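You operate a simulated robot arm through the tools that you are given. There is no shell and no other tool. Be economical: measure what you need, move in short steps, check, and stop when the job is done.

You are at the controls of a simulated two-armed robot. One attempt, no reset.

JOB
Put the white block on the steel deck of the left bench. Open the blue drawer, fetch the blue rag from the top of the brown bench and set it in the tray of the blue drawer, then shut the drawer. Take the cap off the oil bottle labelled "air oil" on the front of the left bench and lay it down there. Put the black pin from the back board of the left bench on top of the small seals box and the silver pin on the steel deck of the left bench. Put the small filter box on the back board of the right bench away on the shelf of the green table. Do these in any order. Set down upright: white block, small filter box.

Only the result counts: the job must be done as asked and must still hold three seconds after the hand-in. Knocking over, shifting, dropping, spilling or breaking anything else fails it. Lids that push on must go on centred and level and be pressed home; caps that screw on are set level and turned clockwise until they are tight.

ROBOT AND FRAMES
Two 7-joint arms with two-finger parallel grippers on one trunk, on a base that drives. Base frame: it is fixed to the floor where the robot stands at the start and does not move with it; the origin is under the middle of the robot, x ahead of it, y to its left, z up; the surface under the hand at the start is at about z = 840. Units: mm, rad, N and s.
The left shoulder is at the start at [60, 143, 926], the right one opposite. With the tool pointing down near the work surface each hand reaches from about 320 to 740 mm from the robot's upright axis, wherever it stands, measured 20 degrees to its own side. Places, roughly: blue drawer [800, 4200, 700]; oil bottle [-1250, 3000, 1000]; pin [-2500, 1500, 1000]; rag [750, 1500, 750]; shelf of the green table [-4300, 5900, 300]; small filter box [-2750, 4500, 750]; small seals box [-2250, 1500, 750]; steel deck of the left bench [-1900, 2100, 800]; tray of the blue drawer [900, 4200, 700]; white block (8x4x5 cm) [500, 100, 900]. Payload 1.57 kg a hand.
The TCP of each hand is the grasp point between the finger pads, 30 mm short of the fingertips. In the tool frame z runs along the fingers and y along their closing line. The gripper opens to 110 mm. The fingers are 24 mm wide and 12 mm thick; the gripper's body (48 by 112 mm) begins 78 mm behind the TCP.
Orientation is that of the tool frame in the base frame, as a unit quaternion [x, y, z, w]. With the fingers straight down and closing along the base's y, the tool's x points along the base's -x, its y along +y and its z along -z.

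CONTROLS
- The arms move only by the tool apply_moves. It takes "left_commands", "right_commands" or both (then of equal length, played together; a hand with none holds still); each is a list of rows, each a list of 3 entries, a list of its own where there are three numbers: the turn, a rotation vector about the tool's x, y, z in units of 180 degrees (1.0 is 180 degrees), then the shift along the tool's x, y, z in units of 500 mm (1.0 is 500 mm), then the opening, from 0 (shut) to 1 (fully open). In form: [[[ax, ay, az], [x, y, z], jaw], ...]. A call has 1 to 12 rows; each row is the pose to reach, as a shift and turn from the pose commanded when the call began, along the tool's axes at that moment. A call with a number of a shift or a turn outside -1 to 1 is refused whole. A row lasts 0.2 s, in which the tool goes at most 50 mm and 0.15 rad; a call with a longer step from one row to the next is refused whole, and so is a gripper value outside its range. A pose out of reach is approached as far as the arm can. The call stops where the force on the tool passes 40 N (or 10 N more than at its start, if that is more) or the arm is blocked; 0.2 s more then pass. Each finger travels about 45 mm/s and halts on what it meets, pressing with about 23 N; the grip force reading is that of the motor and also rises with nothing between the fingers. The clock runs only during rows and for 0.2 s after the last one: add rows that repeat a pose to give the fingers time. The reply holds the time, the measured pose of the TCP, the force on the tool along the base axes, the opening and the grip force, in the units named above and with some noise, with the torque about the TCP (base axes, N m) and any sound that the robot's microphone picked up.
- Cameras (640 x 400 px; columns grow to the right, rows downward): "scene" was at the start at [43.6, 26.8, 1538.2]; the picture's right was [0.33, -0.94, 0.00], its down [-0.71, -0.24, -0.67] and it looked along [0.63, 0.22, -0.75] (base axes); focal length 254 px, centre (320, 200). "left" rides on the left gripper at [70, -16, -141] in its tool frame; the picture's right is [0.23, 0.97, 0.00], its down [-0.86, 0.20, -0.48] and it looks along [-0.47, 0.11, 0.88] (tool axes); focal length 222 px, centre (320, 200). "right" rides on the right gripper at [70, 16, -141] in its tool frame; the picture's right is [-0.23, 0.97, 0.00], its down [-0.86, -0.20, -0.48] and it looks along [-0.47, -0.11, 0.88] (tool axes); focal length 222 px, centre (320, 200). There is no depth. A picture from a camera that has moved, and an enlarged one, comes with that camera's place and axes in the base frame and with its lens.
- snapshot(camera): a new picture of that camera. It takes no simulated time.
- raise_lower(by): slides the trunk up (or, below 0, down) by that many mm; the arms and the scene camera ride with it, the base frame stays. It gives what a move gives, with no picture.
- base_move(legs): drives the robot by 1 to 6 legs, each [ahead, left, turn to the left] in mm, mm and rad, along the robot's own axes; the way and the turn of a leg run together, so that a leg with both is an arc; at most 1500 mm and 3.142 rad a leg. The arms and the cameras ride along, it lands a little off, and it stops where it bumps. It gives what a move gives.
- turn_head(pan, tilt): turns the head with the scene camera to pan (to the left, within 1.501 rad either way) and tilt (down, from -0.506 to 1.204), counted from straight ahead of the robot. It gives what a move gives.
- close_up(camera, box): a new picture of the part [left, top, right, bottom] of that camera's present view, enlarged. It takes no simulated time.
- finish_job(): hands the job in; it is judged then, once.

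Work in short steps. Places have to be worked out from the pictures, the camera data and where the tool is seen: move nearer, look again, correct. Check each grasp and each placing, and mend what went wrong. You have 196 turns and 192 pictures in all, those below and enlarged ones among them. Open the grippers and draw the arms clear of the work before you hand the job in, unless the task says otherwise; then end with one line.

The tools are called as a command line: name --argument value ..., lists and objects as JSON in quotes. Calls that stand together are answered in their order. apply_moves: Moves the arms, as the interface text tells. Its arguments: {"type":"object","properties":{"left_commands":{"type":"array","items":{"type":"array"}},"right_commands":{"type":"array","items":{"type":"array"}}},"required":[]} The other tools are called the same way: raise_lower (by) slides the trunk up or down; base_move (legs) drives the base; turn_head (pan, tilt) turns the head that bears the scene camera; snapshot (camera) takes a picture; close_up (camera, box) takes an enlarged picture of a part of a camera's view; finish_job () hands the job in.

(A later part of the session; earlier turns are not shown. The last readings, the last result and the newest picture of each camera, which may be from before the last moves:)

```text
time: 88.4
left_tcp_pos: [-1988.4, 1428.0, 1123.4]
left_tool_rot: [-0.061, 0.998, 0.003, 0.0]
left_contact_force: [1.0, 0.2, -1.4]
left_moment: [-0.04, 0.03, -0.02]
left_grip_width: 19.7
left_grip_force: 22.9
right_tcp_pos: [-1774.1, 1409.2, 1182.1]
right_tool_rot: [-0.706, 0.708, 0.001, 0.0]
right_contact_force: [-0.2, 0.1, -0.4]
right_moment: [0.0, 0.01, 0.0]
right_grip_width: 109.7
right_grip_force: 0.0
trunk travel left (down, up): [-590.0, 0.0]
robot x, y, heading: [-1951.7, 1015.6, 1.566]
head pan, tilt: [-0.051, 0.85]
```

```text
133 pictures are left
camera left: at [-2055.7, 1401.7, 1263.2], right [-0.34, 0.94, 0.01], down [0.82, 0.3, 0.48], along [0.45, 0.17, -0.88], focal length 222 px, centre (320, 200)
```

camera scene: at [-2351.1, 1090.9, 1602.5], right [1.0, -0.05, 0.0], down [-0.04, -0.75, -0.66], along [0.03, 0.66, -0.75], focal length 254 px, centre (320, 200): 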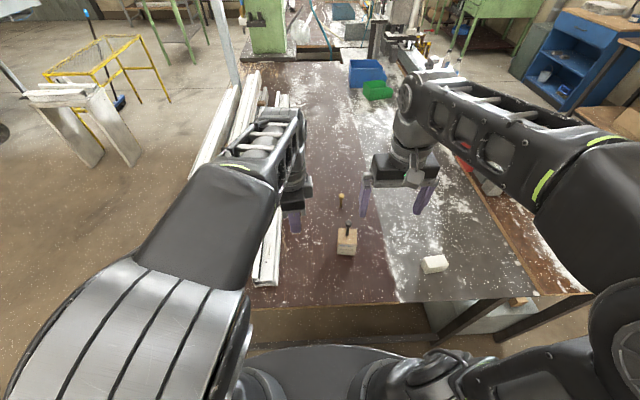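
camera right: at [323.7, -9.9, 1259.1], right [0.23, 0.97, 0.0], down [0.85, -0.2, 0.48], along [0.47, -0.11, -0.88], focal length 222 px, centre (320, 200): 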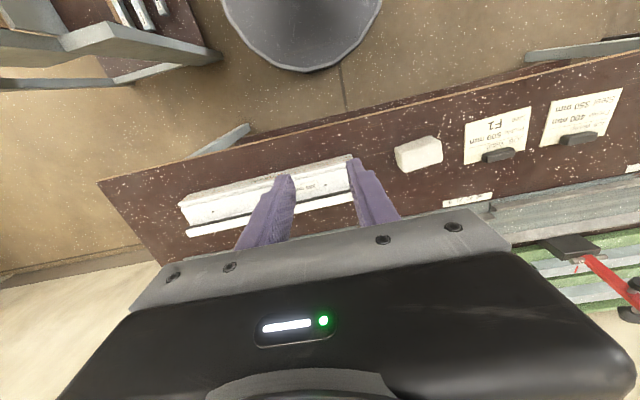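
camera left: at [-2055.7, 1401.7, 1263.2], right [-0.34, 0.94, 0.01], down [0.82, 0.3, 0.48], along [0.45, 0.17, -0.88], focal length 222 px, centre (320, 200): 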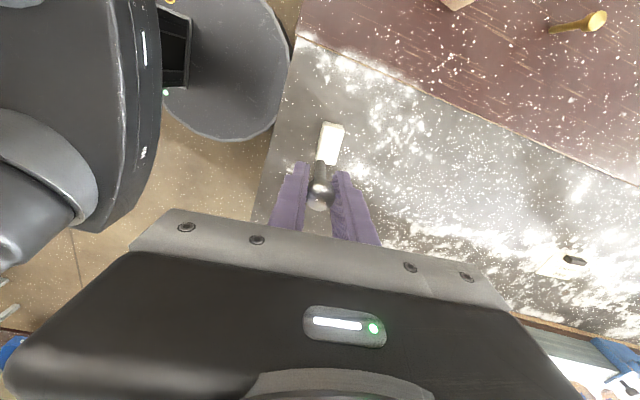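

I'll move the silver pin to about [-1945, 1590] over the deck, then down to z 900.

apply_moves --left_commands '[[[0, 0, 0], [-0.03, 0.078, 0.02], 0], [[0, 0, 0], [-0.06, 0.156, 0.05], 0], [[0, 0, 0], [-0.09, 0.234, 0.08], 0], [[0, 0, 0], [-0.125, 0.311, 0.12], 0], [[0, 0, 0], [-0.125, 0.311, 0.2], 0], [[0, 0, 0], [-0.125, 0.311, 0.28], 0], [[0, 0, 0], [-0.125, 0.311, 0.36], 0], [[0, 0, 0], [-0.125, 0.311, 0.42], 0], [[0, 0, 0], [-0.125, 0.311, 0.446], 0], [[0, 0, 0], [-0.125, 0.311, 0.446], 0]]'

snapshot --camera "left"

```text
time: 90.6
left_tcp_pos: [-1946.3, 1592.5, 900.6]
left_tool_rot: [-0.061, 0.998, 0.004, 0.001]
left_contact_force: [-0.5, 0.5, 0.5]
left_moment: [-0.04, -0.01, -0.05]
left_grip_width: 19.6
left_grip_force: 22.6
right_tcp_pos: [-1776.6, 1408.6, 1181.6]
right_tool_rot: [-0.706, 0.708, 0.0, 0.001]
right_contact_force: [0.6, -0.9, -0.5]
right_moment: [-0.02, 0.0, 0.0]
right_grip_width: 109.9
right_grip_force: 0.1
trunk travel left (down, up): [-590.0, 0.0]
robot x, y, heading: [-1952.2, 1016.5, 1.567]
head pan, tilt: [-0.051, 0.85]
```

```text
132 pictures are left
camera left: at [-2013.3, 1566.2, 1040.2], right [-0.34, 0.94, 0.01], down [0.82, 0.3, 0.48], along [0.45, 0.17, -0.88], focal length 222 px, centre (320, 200)
```

left: 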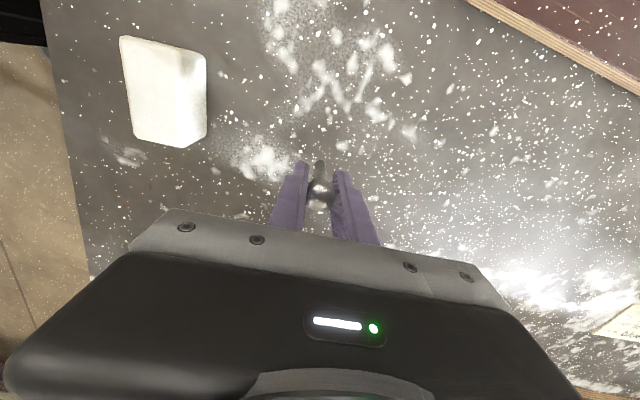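

Clear. I'll lower slowly to contact, expected near TCP z 876.

apply_moves --left_commands '[[[0, 0, 0], [0, 0, 0.02], 0], [[0, 0, 0], [0, 0, 0.034], 0], [[0, 0, 0], [0, 0, 0.038], 0], [[0, 0, 0], [0, 0, 0.042], 0], [[0, 0, 0], [0, 0, 0.046], 0], [[0, 0, 0], [0, 0, 0.046], 0]]'

```text
time: 92.0
left_tcp_pos: [-1945.6, 1591.4, 878.0]
left_tool_rot: [-0.061, 0.998, 0.004, 0.001]
left_contact_force: [0.8, -0.3, -1.4]
left_moment: [0.0, -0.04, -0.02]
left_grip_width: 19.8
left_grip_force: 22.8
right_tcp_pos: [-1775.6, 1409.3, 1181.4]
right_tool_rot: [-0.706, 0.708, 0.001, 0.001]
right_contact_force: [0.3, 0.2, -0.8]
right_moment: [0.01, 0.02, -0.02]
right_grip_width: 109.9
right_grip_force: 0.1
trunk travel left (down, up): [-590.0, 0.0]
robot x, y, heading: [-1952.6, 1017.2, 1.565]
head pan, tilt: [-0.051, 0.85]
```

apply_moves --left_commands '[[[0, 0, 0], [0, 0, 0.003], 0], [[0, 0, 0], [0, 0, 0.006], 0], [[0, 0, 0], [0, 0, 0.009], 0], [[0, 0, 0], [0, 0, 0.009], 0]]'

```text
time: 93.0
left_tcp_pos: [-1943.5, 1592.8, 873.9]
left_tool_rot: [-0.061, 0.998, 0.005, 0.002]
left_contact_force: [-0.2, 1.2, 15.8]
left_moment: [0.08, 0.01, 0.06]
left_grip_width: 19.7
left_grip_force: 23.1
right_tcp_pos: [-1774.6, 1407.7, 1183.6]
right_tool_rot: [-0.706, 0.708, 0.001, 0.001]
right_contact_force: [-0.3, 0.1, -0.5]
right_moment: [-0.01, 0.02, 0.0]
right_grip_width: 110.0
right_grip_force: 0.0
trunk travel left (down, up): [-590.0, 0.0]
robot x, y, heading: [-1953.2, 1014.9, 1.571]
head pan, tilt: [-0.051, 0.85]
```

Contact at 16 N. I'll release and lift.

apply_moves --left_commands '[[[0, 0, 0], [0, 0, -0.003], 0], [[0, 0, 0], [0, 0, -0.003], 0.25], [[0, 0, 0], [0, 0, -0.003], 0.5], [[0, 0, 0], [0, 0, -0.003], 0.5], [[0, 0, 0], [0, 0, -0.003], 0.5], [[0, 0, 0], [0, 0, -0.04], 0.5], [[0, 0, 0], [0, 0, -0.1], 0.5], [[0, 0, 0], [0, 0, -0.18], 0.5], [[0, 0, 0], [0, 0, -0.26], 0.5], [[0, 0, 0], [0, -0.05, -0.34], 0.5], [[0, 0, 0], [0.03, -0.13, -0.38], 0.5], [[0, 0, 0], [0.08, -0.2, -0.42], 0.5]]'

snapshot --camera "left"

snapshot --camera "scene"

```text
time: 95.6
left_tcp_pos: [-1974.0, 1483.2, 1082.3]
left_tool_rot: [-0.061, 0.998, 0.003, 0.002]
left_contact_force: [-0.2, -0.9, 0.2]
left_moment: [0.01, 0.0, 0.0]
left_grip_width: 54.9
left_grip_force: 0.0
right_tcp_pos: [-1775.2, 1407.8, 1184.2]
right_tool_rot: [-0.706, 0.708, 0.001, 0.001]
right_contact_force: [-0.7, -0.6, -0.2]
right_moment: [0.05, 0.0, -0.03]
right_grip_width: 110.2
right_grip_force: 0.0
trunk travel left (down, up): [-590.0, 0.0]
robot x, y, heading: [-1954.1, 1013.6, 1.565]
head pan, tilt: [-0.051, 0.85]
```

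```text
131 pictures are left
camera left: at [-2041.9, 1457.1, 1222.7], right [-0.34, 0.94, 0.01], down [0.82, 0.3, 0.48], along [0.45, 0.17, -0.88], focal length 222 px, centre (320, 200)
```

left: 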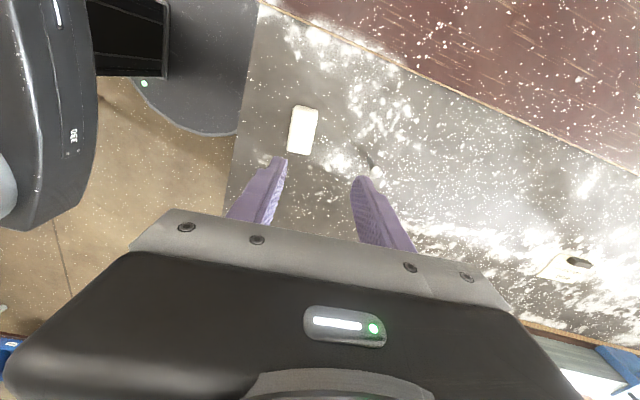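

```text
130 pictures are left
camera scene: at [-1950.0, 1063.6, 1602.6], right [1.0, -0.05, 0.0], down [-0.04, -0.75, -0.66], along [0.04, 0.66, -0.75], focal length 254 px, centre (320, 200)
```

scene: 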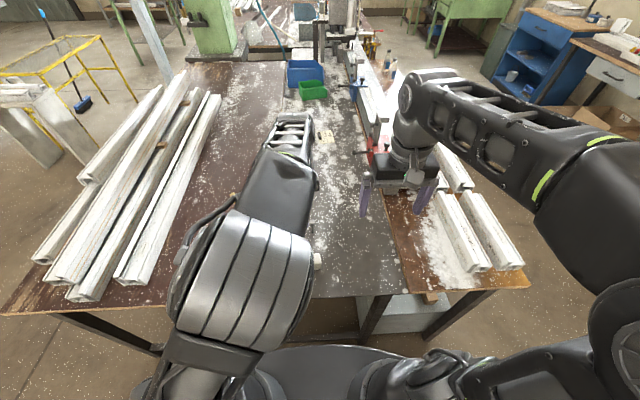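

The silver pin stands on the deck. Next is the oil bottle, so I'll retract the left arm, keeping its yaw because that's handy for unscrewing. Then I'll drive around to the east side of the bench.

apply_moves --left_commands '[[[0, 0, 0], [0.07, -0.03, -0.03], 0.5], [[0, 0, 0], [0.14, -0.07, -0.06], 0.5], [[0, 0, 0], [0.21, -0.1, -0.08], 0.5], [[0, 0, 0], [0.28, -0.14, -0.1], 0.5], [[0, 0, 0], [0.34, -0.18, -0.12], 0.5], [[0, 0, 0], [0.34, -0.2, -0.12], 0.5]]'

base_move --legs '[[-150, 0, 0], [0, -1250, 0], [1000, 0, 0]]'

turn_head --pan 0.6 --tilt 0.4

snapshot --camera "scene"

```text
time: 97.0
left_tcp_pos: [-2131.0, 1366.5, 1140.6]
left_tool_rot: [-0.06, 0.998, 0.002, 0.001]
left_contact_force: [-0.6, -0.8, 0.2]
left_moment: [0.0, 0.02, 0.04]
left_grip_width: 55.0
left_grip_force: 0.1
right_tcp_pos: [-1774.5, 1407.8, 1182.6]
right_tool_rot: [-0.706, 0.708, 0.001, 0.0]
right_contact_force: [0.4, -0.1, 0.1]
right_moment: [0.0, 0.01, 0.0]
right_grip_width: 110.0
right_grip_force: 0.1
trunk travel left (down, up): [-590.0, 0.0]
robot x, y, heading: [-1951.6, 1013.9, 1.565]
head pan, tilt: [-0.051, 0.85]
```

```text
time: 109.0
left_tcp_pos: [-891.1, 2206.9, 1141.4]
left_tool_rot: [-0.061, 0.998, 0.003, 0.001]
left_contact_force: [-1.0, -0.1, -1.0]
left_moment: [0.01, -0.02, 0.0]
left_grip_width: 55.2
left_grip_force: 0.0
right_tcp_pos: [-535.4, 2249.0, 1182.5]
right_tool_rot: [-0.706, 0.708, 0.0, 0.001]
right_contact_force: [-0.3, 0.3, -1.0]
right_moment: [-0.02, 0.0, -0.02]
right_grip_width: 110.1
right_grip_force: 0.1
trunk travel left (down, up): [-590.0, 0.0]
robot x, y, heading: [-711.2, 1855.5, 1.571]
head pan, tilt: [-0.051, 0.85]
```

```text
time: 110.0
left_tcp_pos: [-891.2, 2206.8, 1141.8]
left_tool_rot: [-0.061, 0.998, 0.004, 0.001]
left_contact_force: [-0.5, -0.9, 0.3]
left_moment: [-0.05, -0.02, -0.01]
left_grip_width: 55.0
left_grip_force: 0.1
right_tcp_pos: [-535.5, 2248.9, 1183.6]
right_tool_rot: [-0.706, 0.709, 0.001, 0.002]
right_contact_force: [0.0, -0.4, 0.2]
right_moment: [0.01, -0.02, -0.04]
right_grip_width: 110.0
right_grip_force: 0.2
trunk travel left (down, up): [-590.0, 0.0]
robot x, y, heading: [-711.9, 1857.3, 1.567]
head pan, tilt: [0.6, 0.4]
```

```text
129 pictures are left
camera scene: at [-765.1, 1904.3, 1641.7], right [0.83, 0.56, 0.0], down [0.22, -0.32, -0.92], along [-0.52, 0.76, -0.39], focal length 254 px, centre (320, 200)
```

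scene: 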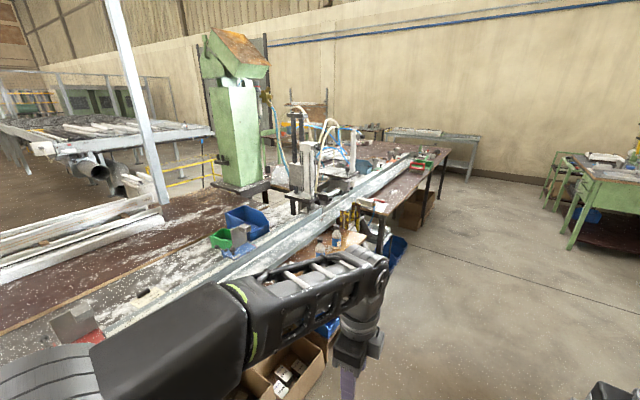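

close_up --camera "scene" --box '[290, 180, 410, 260]'

```text
5.00 times, centred on (350, 220) of scene
camera zoom: at [-765.1, 1904.3, 1641.7], right [0.83, 0.56, 0.0], down [0.22, -0.32, -0.92], along [-0.52, 0.76, -0.39], focal length 1269 px, centre (170, 100)
```

zoom: 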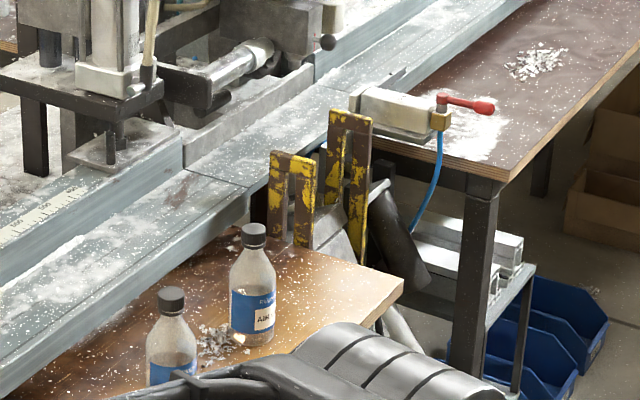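

Two bottles stand near [-1371, 2953] and [-1398, 2832]. I'll drive ahead to y of about 3010, turn to face west, and read the labels.

base_move --legs '[[1150, 0, 0], [0, 0, 1.571]]'

turn_head --pan 0.15 --tilt 0.75

snapshot --camera "scene"

```text
time: 119.7
left_tcp_pos: [-1054.0, 2816.6, 1140.8]
left_tool_rot: [0.75, -0.661, -0.003, 0.003]
left_contact_force: [0.2, 0.6, 0.8]
left_moment: [0.0, 0.0, 0.03]
left_grip_width: 55.2
left_grip_force: 0.1
right_tcp_pos: [-1096.7, 3171.6, 1182.4]
right_tool_rot: [1.0, -0.001, 0.0, 0.001]
right_contact_force: [0.1, -0.5, 0.8]
right_moment: [0.01, -0.02, 0.0]
right_grip_width: 110.2
right_grip_force: 0.1
trunk travel left (down, up): [-590.0, 0.0]
robot x, y, heading: [-705.1, 2998.3, -3.142]
head pan, tilt: [0.6, 0.4]
```

```text
time: 120.6
left_tcp_pos: [-1054.3, 2816.4, 1141.2]
left_tool_rot: [0.751, -0.661, -0.003, 0.001]
left_contact_force: [0.1, -0.4, -0.5]
left_moment: [0.02, 0.01, 0.0]
left_grip_width: 55.0
left_grip_force: 0.0
right_tcp_pos: [-1096.9, 3173.1, 1183.4]
right_tool_rot: [1.0, 0.0, -0.001, 0.0]
right_contact_force: [-0.4, 0.0, 0.0]
right_moment: [-0.01, -0.01, 0.0]
right_grip_width: 109.8
right_grip_force: 0.1
trunk travel left (down, up): [-590.0, 0.0]
robot x, y, heading: [-704.0, 2995.5, -3.142]
head pan, tilt: [0.15, 0.75]
```

```text
127 pictures are left
camera scene: at [-756.6, 2985.1, 1610.7], right [-0.15, 0.99, 0.0], down [0.67, 0.1, -0.73], along [-0.72, -0.11, -0.68], focal length 254 px, centre (320, 200)
```

scene: 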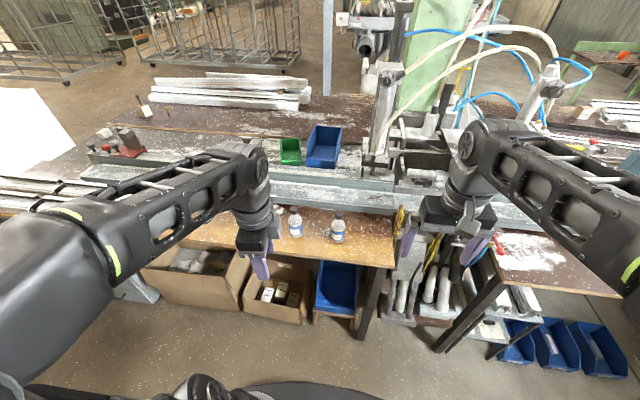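

close_up --camera "scene" --box '[264, 195, 364, 257]'

close_up --camera "scene" --box '[285, 205, 349, 245]'

```text
6.40 times, centred on (314, 226) of scene
camera zoom: at [-756.6, 2985.1, 1610.7], right [-0.15, 0.99, 0.0], down [0.67, 0.1, -0.73], along [-0.72, -0.11, -0.68], focal length 1625 px, centre (358, 34)
```

zoom: 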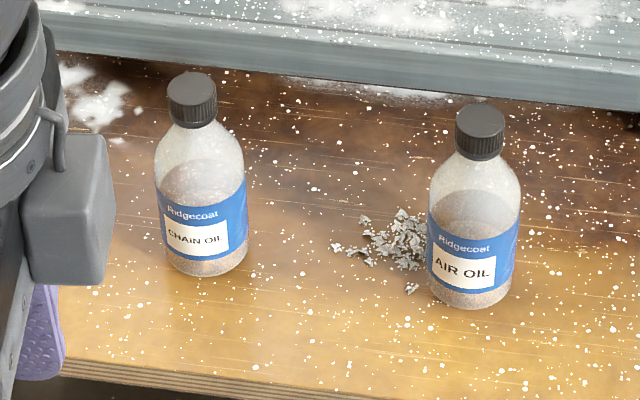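

```text
10.00 times, centred on (317, 225) of scene
camera zoom: at [-756.6, 2985.1, 1610.7], right [-0.15, 0.99, 0.0], down [0.67, 0.1, -0.73], along [-0.72, -0.11, -0.68], focal length 2539 px, centre (350, -50)
```

zoom: 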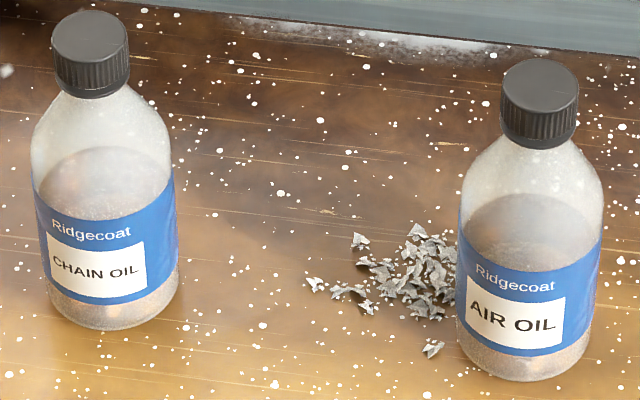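

"AIR OIL" is the northern bottle, near [-1376, 2960], with its cap top around z 955 to 970. I'll move the base closer and look with the hand camera.

base_move --legs '[[120, -65, 0]]'

snapshot --camera "left"

close_up --camera "scene" --box '[254, 185, 374, 265]'

```text
time: 121.9
left_tcp_pos: [-1174.6, 2882.0, 1140.6]
left_tool_rot: [0.749, -0.662, -0.002, 0.001]
left_contact_force: [-0.1, -0.4, -0.1]
left_moment: [0.0, -0.05, -0.03]
left_grip_width: 55.0
left_grip_force: 0.1
right_tcp_pos: [-1218.8, 3238.1, 1182.1]
right_tool_rot: [1.0, 0.0, 0.0, 0.001]
right_contact_force: [-1.1, -0.9, 0.3]
right_moment: [-0.04, -0.03, 0.01]
right_grip_width: 110.0
right_grip_force: 0.0
trunk travel left (down, up): [-590.0, 0.0]
robot x, y, heading: [-823.7, 3061.8, -3.144]
head pan, tilt: [0.15, 0.75]
```

```text
124 pictures are left
camera left: at [-1149.4, 2814.3, 1281.6], right [-0.94, -0.35, 0.0], down [-0.3, 0.82, 0.48], along [-0.17, 0.45, -0.88], focal length 222 px, centre (320, 200)
```

left: 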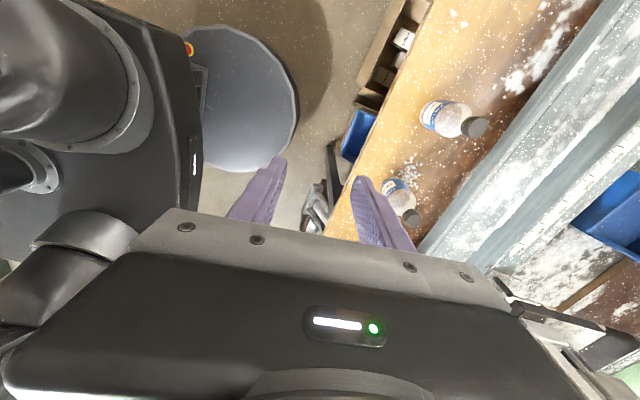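

```text
5.00 times, centred on (314, 225) of scene
camera zoom: at [-878.5, 3051.2, 1610.5], right [-0.15, 0.99, 0.0], down [0.68, 0.1, -0.73], along [-0.72, -0.11, -0.68], focal length 1269 px, centre (350, 75)
```

zoom: 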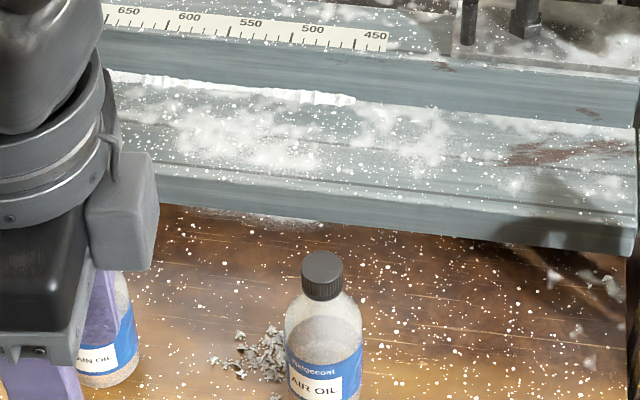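

Triangulation puts the cap top near [-1385, 2958, 950]. I'll move the left hand above it at TCP z 1060 and look.

apply_moves --left_commands '[[[0, 0, 0], [-0.034, 0.067, 0.02], 0.5], [[0, 0, 0], [-0.068, 0.134, 0.05], 0.5], [[0, 0, 0], [-0.102, 0.2, 0.08], 0.5], [[0, 0, 0], [-0.136, 0.267, 0.11], 0.5], [[0, 0, 0], [-0.17, 0.334, 0.14], 0.5], [[0, 0, 0], [-0.203, 0.4, 0.162], 0.5], [[0, 0, 0], [-0.203, 0.4, 0.162], 0.5]]'

snapshot --camera "left"

```text
time: 123.5
left_tcp_pos: [-1384.9, 2957.2, 1063.0]
left_tool_rot: [0.75, -0.661, -0.002, 0.002]
left_contact_force: [1.0, -0.3, 0.1]
left_moment: [0.03, 0.0, -0.01]
left_grip_width: 55.1
left_grip_force: 0.1
right_tcp_pos: [-1215.8, 3237.6, 1182.9]
right_tool_rot: [1.0, 0.0, -0.001, -0.001]
right_contact_force: [1.5, 0.0, 0.3]
right_moment: [0.02, 0.02, -0.04]
right_grip_width: 110.1
right_grip_force: 0.0
trunk travel left (down, up): [-590.0, 0.0]
robot x, y, heading: [-824.7, 3061.2, -3.143]
head pan, tilt: [0.15, 0.75]
```

```text
122 pictures are left
camera left: at [-1359.4, 2888.4, 1203.0], right [-0.94, -0.35, 0.01], down [-0.3, 0.82, 0.48], along [-0.17, 0.45, -0.88], focal length 222 px, centre (320, 200)
```

left: 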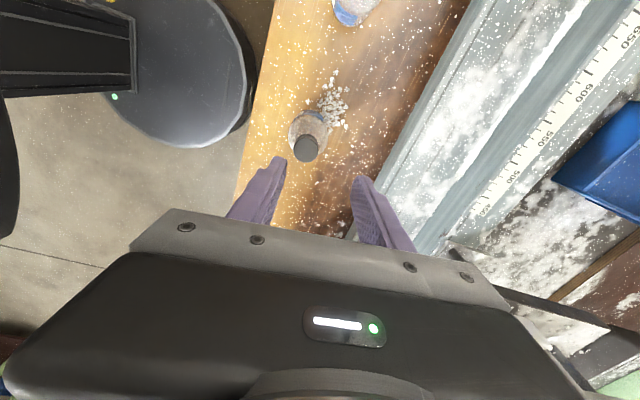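

close_up --camera "left" --box '[260, 90, 356, 190]'

```text
4.00 times, centred on (308, 140) of left
camera zoom: at [-1359.4, 2888.4, 1203.0], right [-0.94, -0.35, 0.01], down [-0.3, 0.82, 0.48], along [-0.17, 0.45, -0.88], focal length 888 px, centre (368, 440)
```

zoom: 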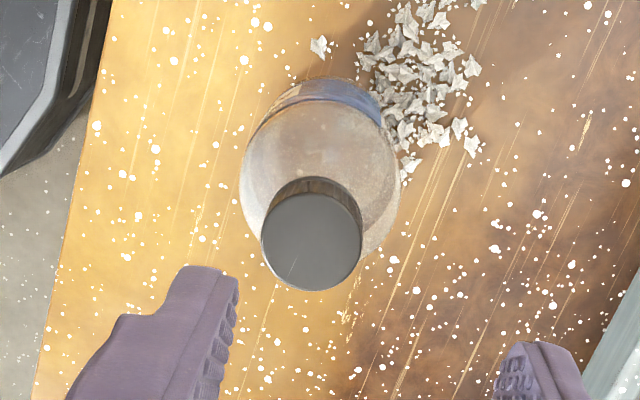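

The hand camera puts the cap at [-1369, 2958]. I'll shift 15 mm, lower to z 1000, and look again.

apply_moves --left_commands '[[[0, 0, 0], [0.002, -0.03, 0.0], 0.5], [[0, 0, 0], [0.002, -0.03, 0.07], 0.5], [[0, 0, 0], [0.002, -0.03, 0.126], 0.5], [[0, 0, 0], [0.002, -0.03, 0.126], 0.5]]'

close_up --camera "left" --box '[240, 100, 400, 200]'

close_up --camera "scene" --box '[254, 185, 374, 265]'

```text
time: 124.5
left_tcp_pos: [-1370.6, 2958.9, 998.9]
left_tool_rot: [0.75, -0.661, -0.003, 0.002]
left_contact_force: [-0.2, -0.2, -0.5]
left_moment: [0.01, -0.02, 0.01]
left_grip_width: 54.7
left_grip_force: 0.1
right_tcp_pos: [-1217.5, 3237.3, 1181.6]
right_tool_rot: [1.0, 0.0, -0.001, 0.0]
right_contact_force: [0.4, -0.2, 0.2]
right_moment: [0.0, 0.01, 0.01]
right_grip_width: 110.3
right_grip_force: 0.0
trunk travel left (down, up): [-590.0, 0.0]
robot x, y, heading: [-823.3, 3064.0, -3.142]
head pan, tilt: [0.15, 0.75]
```

```text
4.00 times, centred on (320, 150) of left
camera zoom: at [-1344.8, 2890.4, 1139.2], right [-0.94, -0.35, 0.01], down [-0.3, 0.82, 0.48], along [-0.17, 0.45, -0.88], focal length 888 px, centre (320, 400)
```

zoom: 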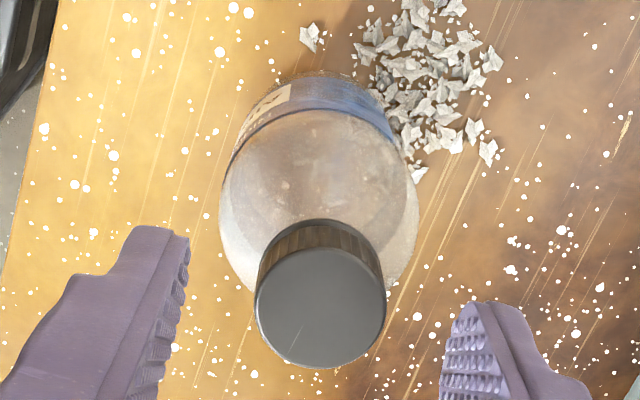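

```text
5.00 times, centred on (314, 225) of scene
camera zoom: at [-877.0, 3050.2, 1610.6], right [-0.15, 0.99, 0.0], down [0.67, 0.1, -0.73], along [-0.72, -0.11, -0.68], focal length 1269 px, centre (350, 75)
```

zoom: 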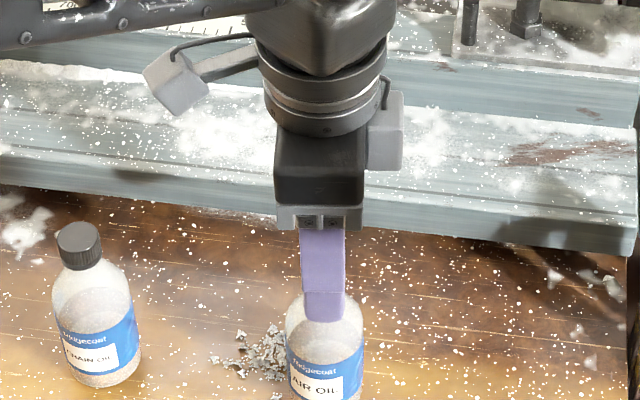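

The cap top is at z of about 970 and 26 mm across, centred at [-1369, 2956]. I'll descend to TCP z of about 975 and grip.

apply_moves --left_commands '[[[0, 0, 0], [0.005, 0.0, 0.025], 0.5], [[0, 0, 0], [0.005, 0.0, 0.048], 0.5], [[0, 0, 0], [0.005, 0.0, 0.048], 0.5], [[0, 0, 0], [0.005, 0.0, 0.048], 0.0], [[0, 0, 0], [0.005, 0.0, 0.048], 0.0], [[0, 0, 0], [0.005, 0.0, 0.048], 0.0], [[0, 0, 0], [0.005, 0.0, 0.048], 0.0]]'

close_up --camera "left" --box '[240, 100, 400, 200]'

close_up --camera "scene" --box '[284, 205, 344, 265]'

```text
time: 126.1
left_tcp_pos: [-1369.4, 2956.1, 974.9]
left_tool_rot: [0.75, -0.661, -0.003, 0.002]
left_contact_force: [0.8, -0.6, -0.1]
left_moment: [0.03, -0.02, -0.01]
left_grip_width: 26.6
left_grip_force: 22.9
right_tcp_pos: [-1216.0, 3237.1, 1182.8]
right_tool_rot: [1.0, -0.001, -0.001, 0.0]
right_contact_force: [-0.4, 0.5, 0.4]
right_moment: [-0.01, 0.0, 0.04]
right_grip_width: 109.8
right_grip_force: 0.1
trunk travel left (down, up): [-590.0, 0.0]
robot x, y, heading: [-825.3, 3062.8, -3.146]
head pan, tilt: [0.15, 0.75]
```

```text
4.00 times, centred on (320, 150) of left
camera zoom: at [-1344.6, 2888.0, 1115.2], right [-0.94, -0.35, 0.01], down [-0.3, 0.82, 0.48], along [-0.17, 0.45, -0.88], focal length 888 px, centre (320, 400)
```

zoom: 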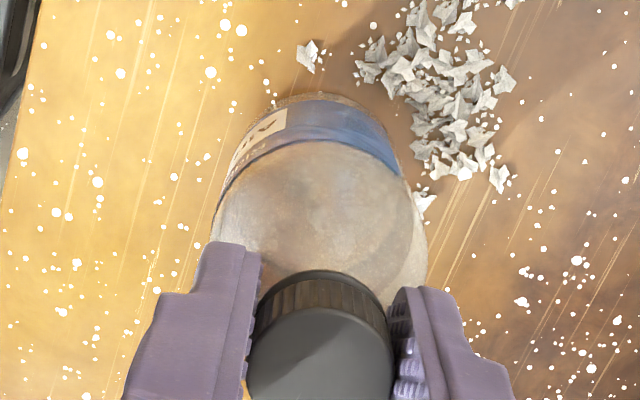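

```text
6.67 times, centred on (314, 235) of scene
camera zoom: at [-876.7, 3050.2, 1610.6], right [-0.15, 0.99, 0.0], down [0.67, 0.1, -0.73], along [-0.72, -0.11, -0.68], focal length 1692 px, centre (360, -33)
```

zoom: 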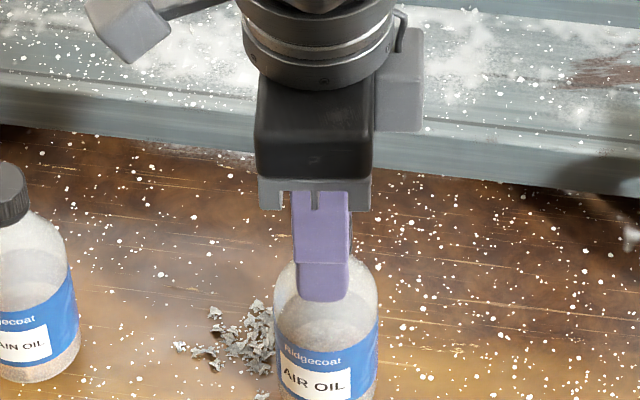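

Gripped at 26.6 mm. I'll turn counter-clockwise about 95 degrees and check that the bottle stays put.

apply_moves --left_commands '[[[0, 0, -0.045], [0, 0, 0], 0], [[0, 0, -0.09], [0, 0, 0], 0], [[0, 0, -0.135], [0, 0, 0], 0], [[0, 0, -0.18], [0, 0, 0], 0], [[0, 0, -0.225], [0, 0, -0.001], 0], [[0, 0, -0.27], [0, 0, -0.001], 0], [[0, 0, -0.315], [0, 0, -0.001], 0], [[0, 0, -0.36], [0, 0, -0.001], 0], [[0, 0, -0.405], [0, 0, -0.001], 0], [[0, 0, -0.45], [0, 0, -0.002], 0], [[0, 0, -0.495], [0, 0, -0.002], 0], [[0, 0, -0.54], [0, 0, -0.002], 0]]'

snapshot --camera "left"

close_up --camera "scene" --box '[284, 205, 344, 265]'

```text
time: 128.7
left_tcp_pos: [-1371.0, 2956.2, 975.3]
left_tool_rot: [0.992, 0.127, -0.003, -0.001]
left_contact_force: [-0.1, 0.8, -1.7]
left_moment: [0.01, 0.0, 0.0]
left_grip_width: 26.3
left_grip_force: 22.9
right_tcp_pos: [-1217.5, 3236.6, 1182.5]
right_tool_rot: [1.0, 0.0, -0.001, 0.0]
right_contact_force: [0.0, 0.1, -0.3]
right_moment: [0.03, 0.0, -0.03]
right_grip_width: 110.2
right_grip_force: 0.1
trunk travel left (down, up): [-590.0, 0.0]
robot x, y, heading: [-823.5, 3063.1, -3.141]
head pan, tilt: [0.15, 0.75]
```

```text
116 pictures are left
camera left: at [-1306.8, 2988.4, 1115.9], right [0.46, -0.89, 0.0], down [-0.77, -0.41, 0.48], along [-0.43, -0.22, -0.88], focal length 222 px, centre (320, 200)
```

left: 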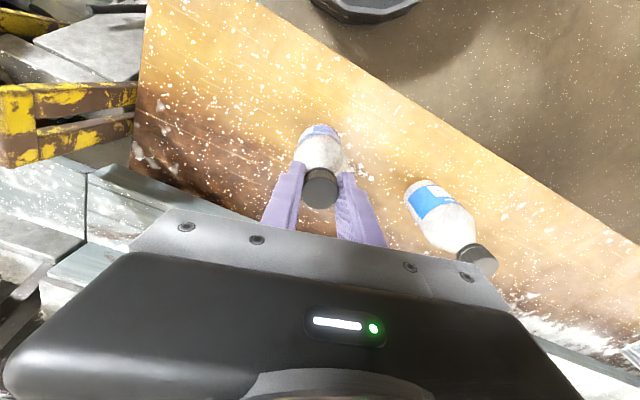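

```text
6.67 times, centred on (314, 235) of scene
camera zoom: at [-876.9, 3050.3, 1610.6], right [-0.15, 0.99, 0.0], down [0.67, 0.1, -0.73], along [-0.72, -0.11, -0.68], focal length 1692 px, centre (360, -33)
```

zoom: 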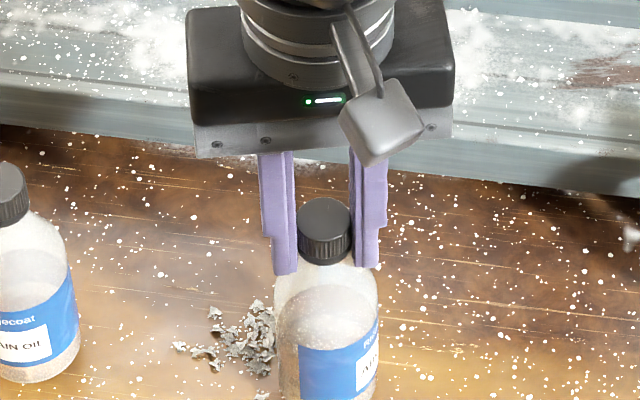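

The bottle turned along with the cap, so I must hold its body with the right hand. I'll reorient the right hand to point west and inward, 30 degrees down, in a safe intermediate place.

apply_moves --right_commands '[[[-0.0098, -0.0409, -0.017], [0.004, 0.024, 0.033], 0.8], [[-0.0196, -0.0817, -0.034], [0.008, 0.048, 0.066], 0.8], [[-0.0294, -0.1226, -0.051], [0.012, 0.073, 0.1], 0.8], [[-0.0392, -0.1634, -0.068], [0.017, 0.097, 0.133], 0.8], [[-0.049, -0.2043, -0.085], [0.021, 0.121, 0.166], 0.8], [[-0.0588, -0.2452, -0.102], [0.025, 0.145, 0.2], 0.8], [[-0.0687, -0.286, -0.119], [0.03, 0.17, 0.233], 0.8], [[-0.0785, -0.3269, -0.1359], [0.034, 0.194, 0.266], 0.8], [[-0.0785, -0.3269, -0.1359], [0.034, 0.194, 0.266], 0.8]]'

snapshot --camera "scene"

snapshot --camera "right"

```text
time: 130.7
left_tcp_pos: [-1369.9, 2959.1, 977.4]
left_tool_rot: [0.992, 0.125, -0.004, 0.0]
left_contact_force: [-0.1, 0.5, -0.8]
left_moment: [-0.06, 0.0, 0.0]
left_grip_width: 26.3
left_grip_force: 23.2
right_tcp_pos: [-1311.7, 3120.2, 1088.7]
right_tool_rot: [0.842, 0.201, -0.487, 0.118]
right_contact_force: [-0.1, 0.7, 1.0]
right_moment: [-0.02, 0.02, 0.1]
right_grip_width: 87.9
right_grip_force: 0.1
right hand out of reach, approached as far as the arm can: row 5, 6, 7, 8, 9
trunk travel left (down, up): [-590.0, 0.0]
robot x, y, heading: [-826.3, 3065.0, -3.141]
head pan, tilt: [0.15, 0.75]
```

```text
114 pictures are left
camera scene: at [-875.9, 3054.9, 1610.6], right [-0.15, 0.99, 0.0], down [0.67, 0.1, -0.73], along [-0.72, -0.11, -0.68], focal length 254 px, centre (320, 200)
```

scene: 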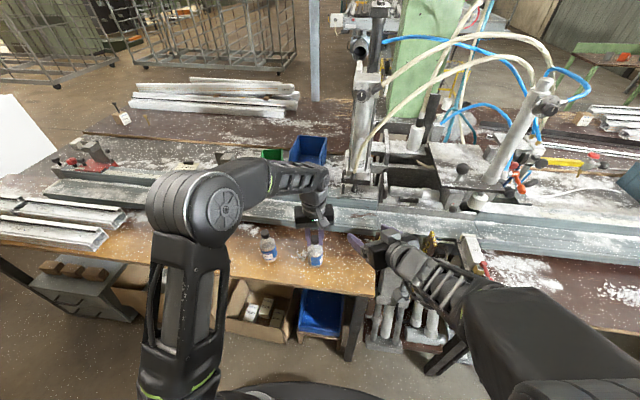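

```text
113 pictures are left
camera right: at [-1163.8, 3177.6, 1099.2], right [0.34, -0.92, 0.2], down [-0.1, 0.17, 0.98], along [-0.93, -0.35, -0.03], focal length 222 px, centre (320, 200)
```

right: 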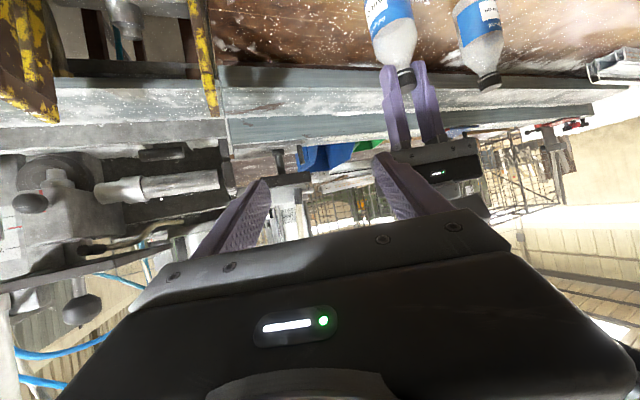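

The right hand can't retract far enough with the base this close. I'll release the cap, raise the left hand while turning it back clockwise, and then back the base off a bit.

apply_moves --left_commands '[[[0, 0, 0], [0, 0, 0], 0.5], [[0, 0, 0], [0, 0, 0], 0.5], [[0, 0, 0], [0, 0, 0], 0.5], [[0, 0, 0], [0, 0, -0.06], 0.5], [[0, 0, 0.045], [0, 0, -0.12], 0.5], [[0, 0, 0.09], [0, 0, -0.2], 0.5], [[0, 0, 0.135], [0, 0, -0.24], 0.5], [[0, 0, 0.18], [0, 0, -0.24], 0.5], [[0, 0, 0.225], [0, 0, -0.24], 0.5], [[0, 0, 0.27], [0, 0, -0.24], 0.5], [[0, 0, 0.315], [0, 0, -0.24], 0.5], [[0, 0, 0.36], [0, 0, -0.24], 0.5]]'

base_move --legs '[[-60, 50, 0]]'

snapshot --camera "scene"

```text
time: 133.3
left_tcp_pos: [-1370.3, 2956.0, 1095.8]
left_tool_rot: [0.904, -0.427, -0.002, 0.0]
left_contact_force: [0.3, -0.4, 0.1]
left_moment: [-0.01, 0.01, 0.01]
left_grip_width: 55.1
left_grip_force: 0.0
right_tcp_pos: [-1312.6, 3116.2, 1089.4]
right_tool_rot: [0.842, 0.202, -0.486, 0.116]
right_contact_force: [0.4, -0.2, -0.4]
right_moment: [-0.01, 0.01, 0.0]
right_grip_width: 87.8
right_grip_force: 0.1
trunk travel left (down, up): [-590.0, 0.0]
robot x, y, heading: [-825.7, 3065.2, -3.137]
head pan, tilt: [0.15, 0.75]
```

```text
time: 134.4
left_tcp_pos: [-1309.2, 2906.5, 1096.0]
left_tool_rot: [0.905, -0.426, -0.004, 0.001]
left_contact_force: [-0.4, -0.1, 0.1]
left_moment: [0.02, 0.0, 0.02]
left_grip_width: 55.1
left_grip_force: 0.1
right_tcp_pos: [-1251.6, 3068.0, 1088.8]
right_tool_rot: [0.841, 0.202, -0.488, 0.116]
right_contact_force: [0.6, 0.1, 0.2]
right_moment: [0.03, 0.01, -0.05]
right_grip_width: 88.1
right_grip_force: 0.1
trunk travel left (down, up): [-590.0, 0.0]
robot x, y, heading: [-768.6, 3015.5, -3.142]
head pan, tilt: [0.15, 0.75]
```

```text
112 pictures are left
camera scene: at [-815.2, 2999.7, 1610.7], right [-0.15, 0.99, 0.0], down [0.67, 0.1, -0.73], along [-0.72, -0.11, -0.68], focal length 254 px, centre (320, 200)
```

scene: 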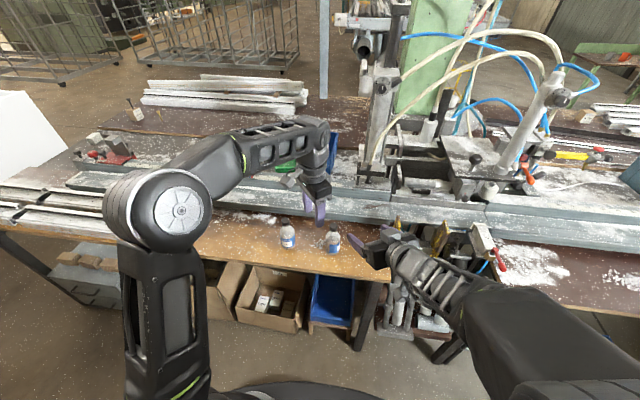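

The orientation is as wanted. I'll bring the right hand to a pre-grasp point about 90 mm short of the bottle.

apply_moves --right_commands '[[[0, 0, 0], [0.042, 0.018, 0.06], 0.8], [[0, 0, 0], [0.083, 0.037, 0.12], 0.8], [[0, 0, 0], [0.125, 0.055, 0.178], 0.8], [[0, 0, 0], [0.166, 0.074, 0.238], 0.8], [[0, 0, 0], [0.208, 0.092, 0.297], 0.8], [[0, 0, 0], [0.208, 0.092, 0.297], 0.8]]'

snapshot --camera "right"

snapshot --camera "left"

close_up --camera "scene" --box '[240, 160, 400, 280]'

```text
time: 135.8
left_tcp_pos: [-1309.9, 2907.9, 1096.4]
left_tool_rot: [0.905, -0.426, -0.004, 0.001]
left_contact_force: [-0.3, 0.3, -0.1]
left_moment: [-0.05, -0.02, -0.03]
left_grip_width: 55.1
left_grip_force: 0.1
right_tcp_pos: [-1304.7, 2987.6, 941.9]
right_tool_rot: [0.84, 0.178, -0.493, 0.139]
right_contact_force: [0.9, -0.4, 0.3]
right_moment: [-0.01, 0.01, -0.01]
right_grip_width: 88.2
right_grip_force: 0.1
right hand out of reach, approached as far as the arm can: row 5, 6
trunk travel left (down, up): [-590.0, 0.0]
robot x, y, heading: [-767.5, 3013.1, -3.142]
head pan, tilt: [0.15, 0.75]
```

```text
111 pictures are left
camera right: at [-1155.5, 3041.4, 949.3], right [0.32, -0.91, 0.26], down [-0.1, 0.24, 0.97], along [-0.94, -0.34, -0.01], focal length 222 px, centre (320, 200)
```

right: 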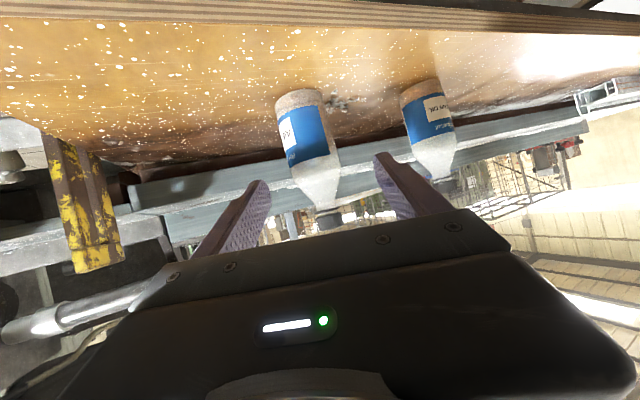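

```text
110 pictures are left
camera left: at [-1252.5, 2863.2, 1236.6], right [-0.61, -0.8, 0.0], down [-0.69, 0.53, 0.48], along [-0.39, 0.29, -0.88], focal length 222 px, centre (320, 200)
```

left: 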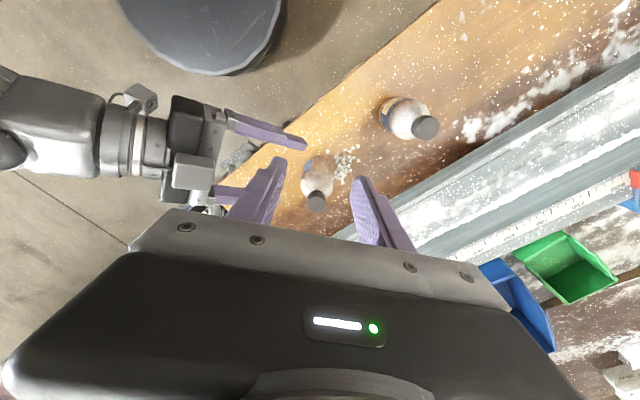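

```text
3.33 times, centred on (320, 220) of scene
camera zoom: at [-817.2, 3002.2, 1610.7], right [-0.15, 0.99, 0.0], down [0.67, 0.1, -0.73], along [-0.72, -0.11, -0.68], focal length 846 px, centre (320, 133)
```

zoom: 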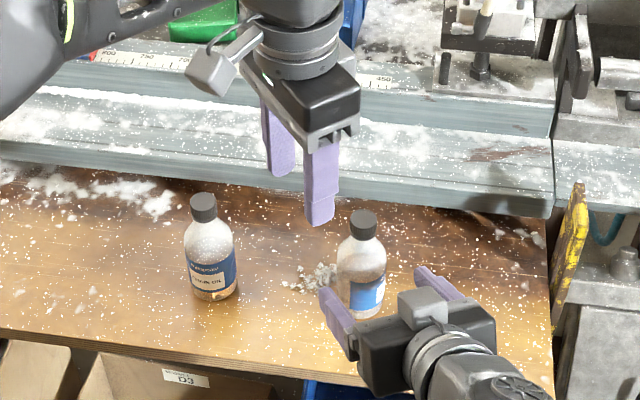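

The right fingers straddle the bottle's line well. I'll advance along the tool to the bottle body, levelling the roll slightly.

apply_moves --right_commands '[[[0, 0, -0.005], [0.008, -0.002, 0.045], 0.8], [[0, 0, -0.01], [0.016, -0.004, 0.09], 0.8], [[0, 0, -0.015], [0.024, -0.006, 0.135], 0.8], [[0, 0, -0.021], [0.031, -0.008, 0.181], 0.8], [[0, 0, -0.021], [0.031, -0.008, 0.181], 0.8]]'

snapshot --camera "right"

snapshot --camera "left"

close_up --camera "scene" --box '[280, 200, 400, 290]'

```text
time: 136.4
left_tcp_pos: [-1308.4, 2907.7, 1095.9]
left_tool_rot: [0.904, -0.427, -0.003, 0.001]
left_contact_force: [0.0, -0.1, 0.3]
left_moment: [0.03, -0.01, 0.01]
left_grip_width: 54.8
left_grip_force: 0.1
right_tcp_pos: [-1334.1, 2948.1, 962.8]
right_tool_rot: [0.831, 0.148, -0.506, 0.178]
right_contact_force: [-0.1, 0.5, -0.4]
right_moment: [-0.01, 0.01, -0.02]
right_grip_width: 88.1
right_grip_force: 0.2
right hand out of reach, approached as far as the arm can: row 1, 2, 3
trunk travel left (down, up): [-590.0, 0.0]
robot x, y, heading: [-763.4, 3014.9, -3.144]
head pan, tilt: [0.15, 0.75]
stopped in row 3 (right hand): the arm was blocked; the commanded pose is now the measured one
```

```text
108 pictures are left
camera right: at [-1184.0, 3000.9, 964.2], right [0.31, -0.88, 0.35], down [-0.09, 0.33, 0.94], along [-0.95, -0.33, 0.03], focal length 222 px, centre (320, 200)
```

right: 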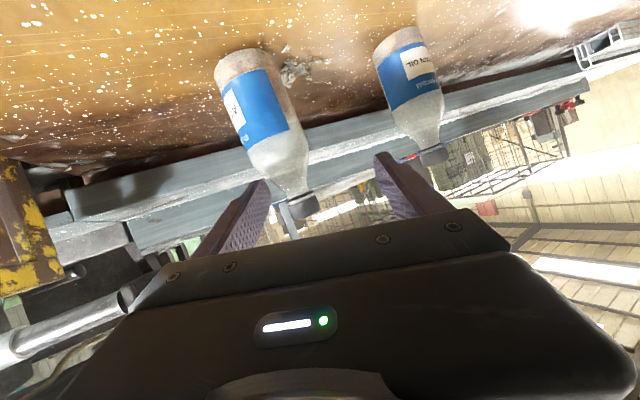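

```text
107 pictures are left
camera left: at [-1252.0, 2862.4, 1236.2], right [-0.61, -0.79, 0.0], down [-0.69, 0.53, 0.48], along [-0.39, 0.29, -0.88], focal length 222 px, centre (320, 200)
```

left: 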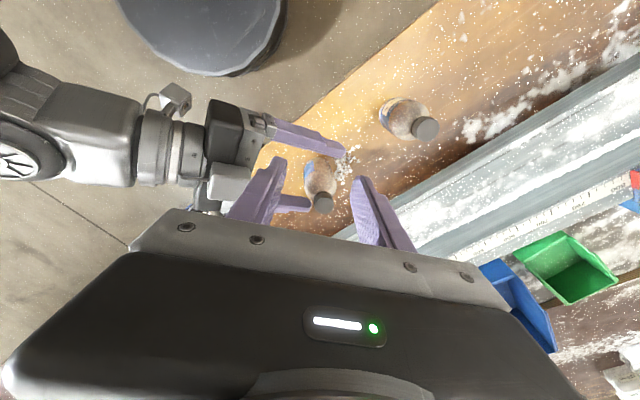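

```text
4.44 times, centred on (340, 245) of scene
camera zoom: at [-816.7, 3000.6, 1610.6], right [-0.15, 0.99, 0.0], down [0.67, 0.1, -0.73], along [-0.72, -0.11, -0.68], focal length 1128 px, centre (231, 0)
```

zoom: 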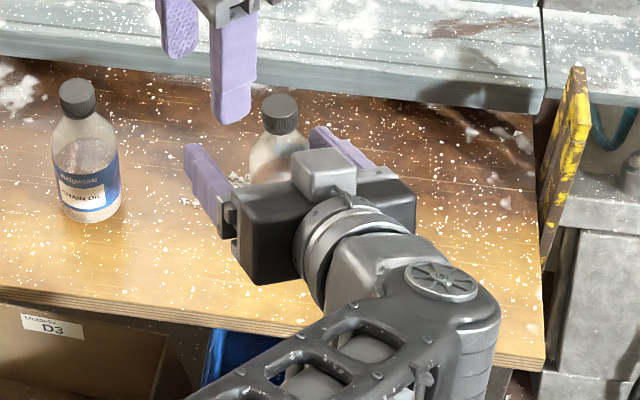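

The right hand got blocked by a joint limit and drifted up. I'll back it straight out along the tool axis, then use a more sideways approach from the north with a more comfortable wrist.

apply_moves --right_commands '[[[0, 0, 0], [0, 0, -0.07], 0.8], [[0, 0, 0], [0, 0, -0.14], 0.8], [[0, 0, 0], [-0.02, 0, -0.21], 0.8], [[0, 0, 0], [-0.05, -0.03, -0.28], 0.8], [[0, 0, 0], [-0.08, -0.06, -0.34], 0.8], [[0, 0, 0], [-0.111, -0.086, -0.348], 0.8], [[0, 0, 0], [-0.111, -0.086, -0.348], 0.8]]'

close_up --camera "scene" --box '[240, 160, 400, 280]'

```text
time: 138.0
left_tcp_pos: [-1309.7, 2907.1, 1096.6]
left_tool_rot: [0.904, -0.427, -0.003, 0.001]
left_contact_force: [-0.4, 0.8, 0.1]
left_moment: [0.01, 0.0, 0.01]
left_grip_width: 55.0
left_grip_force: 0.0
right_tcp_pos: [-1262.5, 3057.7, 1085.4]
right_tool_rot: [0.832, 0.149, -0.504, 0.178]
right_contact_force: [0.2, -0.3, 0.0]
right_moment: [0.0, 0.0, -0.02]
right_grip_width: 88.1
right_grip_force: 0.1
right hand out of reach, approached as far as the arm can: row 4, 5, 6, 7
trunk travel left (down, up): [-590.0, 0.0]
robot x, y, heading: [-762.3, 3012.2, -3.141]
head pan, tilt: [0.15, 0.75]
```

```text
3.33 times, centred on (320, 220) of scene
camera zoom: at [-816.5, 3000.7, 1610.6], right [-0.15, 0.99, 0.0], down [0.67, 0.1, -0.73], along [-0.72, -0.11, -0.68], focal length 846 px, centre (320, 133)
```

zoom: 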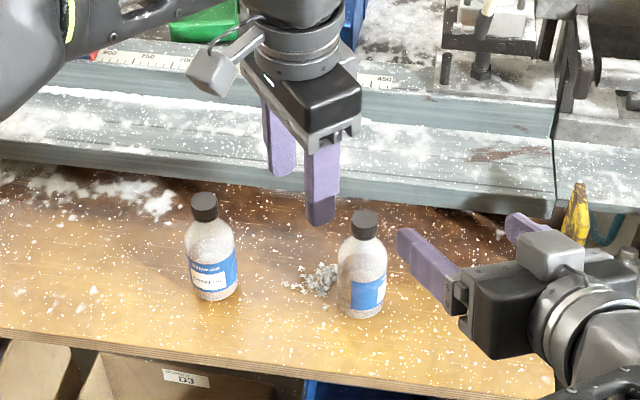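

Both bottles still stand. I'll reorient the right hand to yaw 55 degrees inward and pitch 25 degrees down, nearer to the pre-grasp.

apply_moves --right_commands '[[[-0.0257, 0.002, -0.0222], [0.019, -0.015, 0.017], 0.8], [[-0.0514, 0.004, -0.0443], [0.038, -0.029, 0.034], 0.8], [[-0.0771, 0.006, -0.0665], [0.056, -0.044, 0.05], 0.8], [[-0.1028, 0.008, -0.0886], [0.075, -0.058, 0.067], 0.8], [[-0.1285, 0.0098, -0.1108], [0.094, -0.073, 0.084], 0.8], [[-0.1285, 0.0098, -0.1108], [0.094, -0.073, 0.084], 0.8]]'

close_up --camera "scene" --box '[240, 160, 440, 300]'

```text
time: 139.4
left_tcp_pos: [-1310.0, 2908.4, 1096.4]
left_tool_rot: [0.905, -0.426, -0.004, 0.001]
left_contact_force: [0.4, -0.7, -0.2]
left_moment: [-0.01, 0.0, 0.0]
left_grip_width: 55.1
left_grip_force: 0.0
right_tcp_pos: [-1289.9, 3073.6, 1020.4]
right_tool_rot: [0.748, 0.39, -0.476, 0.248]
right_contact_force: [0.1, 0.4, -0.9]
right_moment: [-0.02, -0.03, -0.04]
right_grip_width: 88.1
right_grip_force: 0.1
trunk travel left (down, up): [-590.0, 0.0]
robot x, y, heading: [-763.2, 3012.7, -3.139]
head pan, tilt: [0.15, 0.75]
```

```text
2.86 times, centred on (340, 230) of scene
camera zoom: at [-816.2, 3000.4, 1610.6], right [-0.15, 0.99, 0.0], down [0.67, 0.1, -0.73], along [-0.72, -0.11, -0.68], focal length 725 px, centre (263, 114)
```

zoom: 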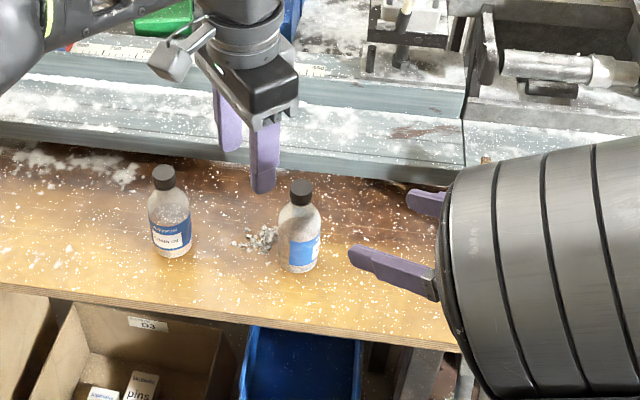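

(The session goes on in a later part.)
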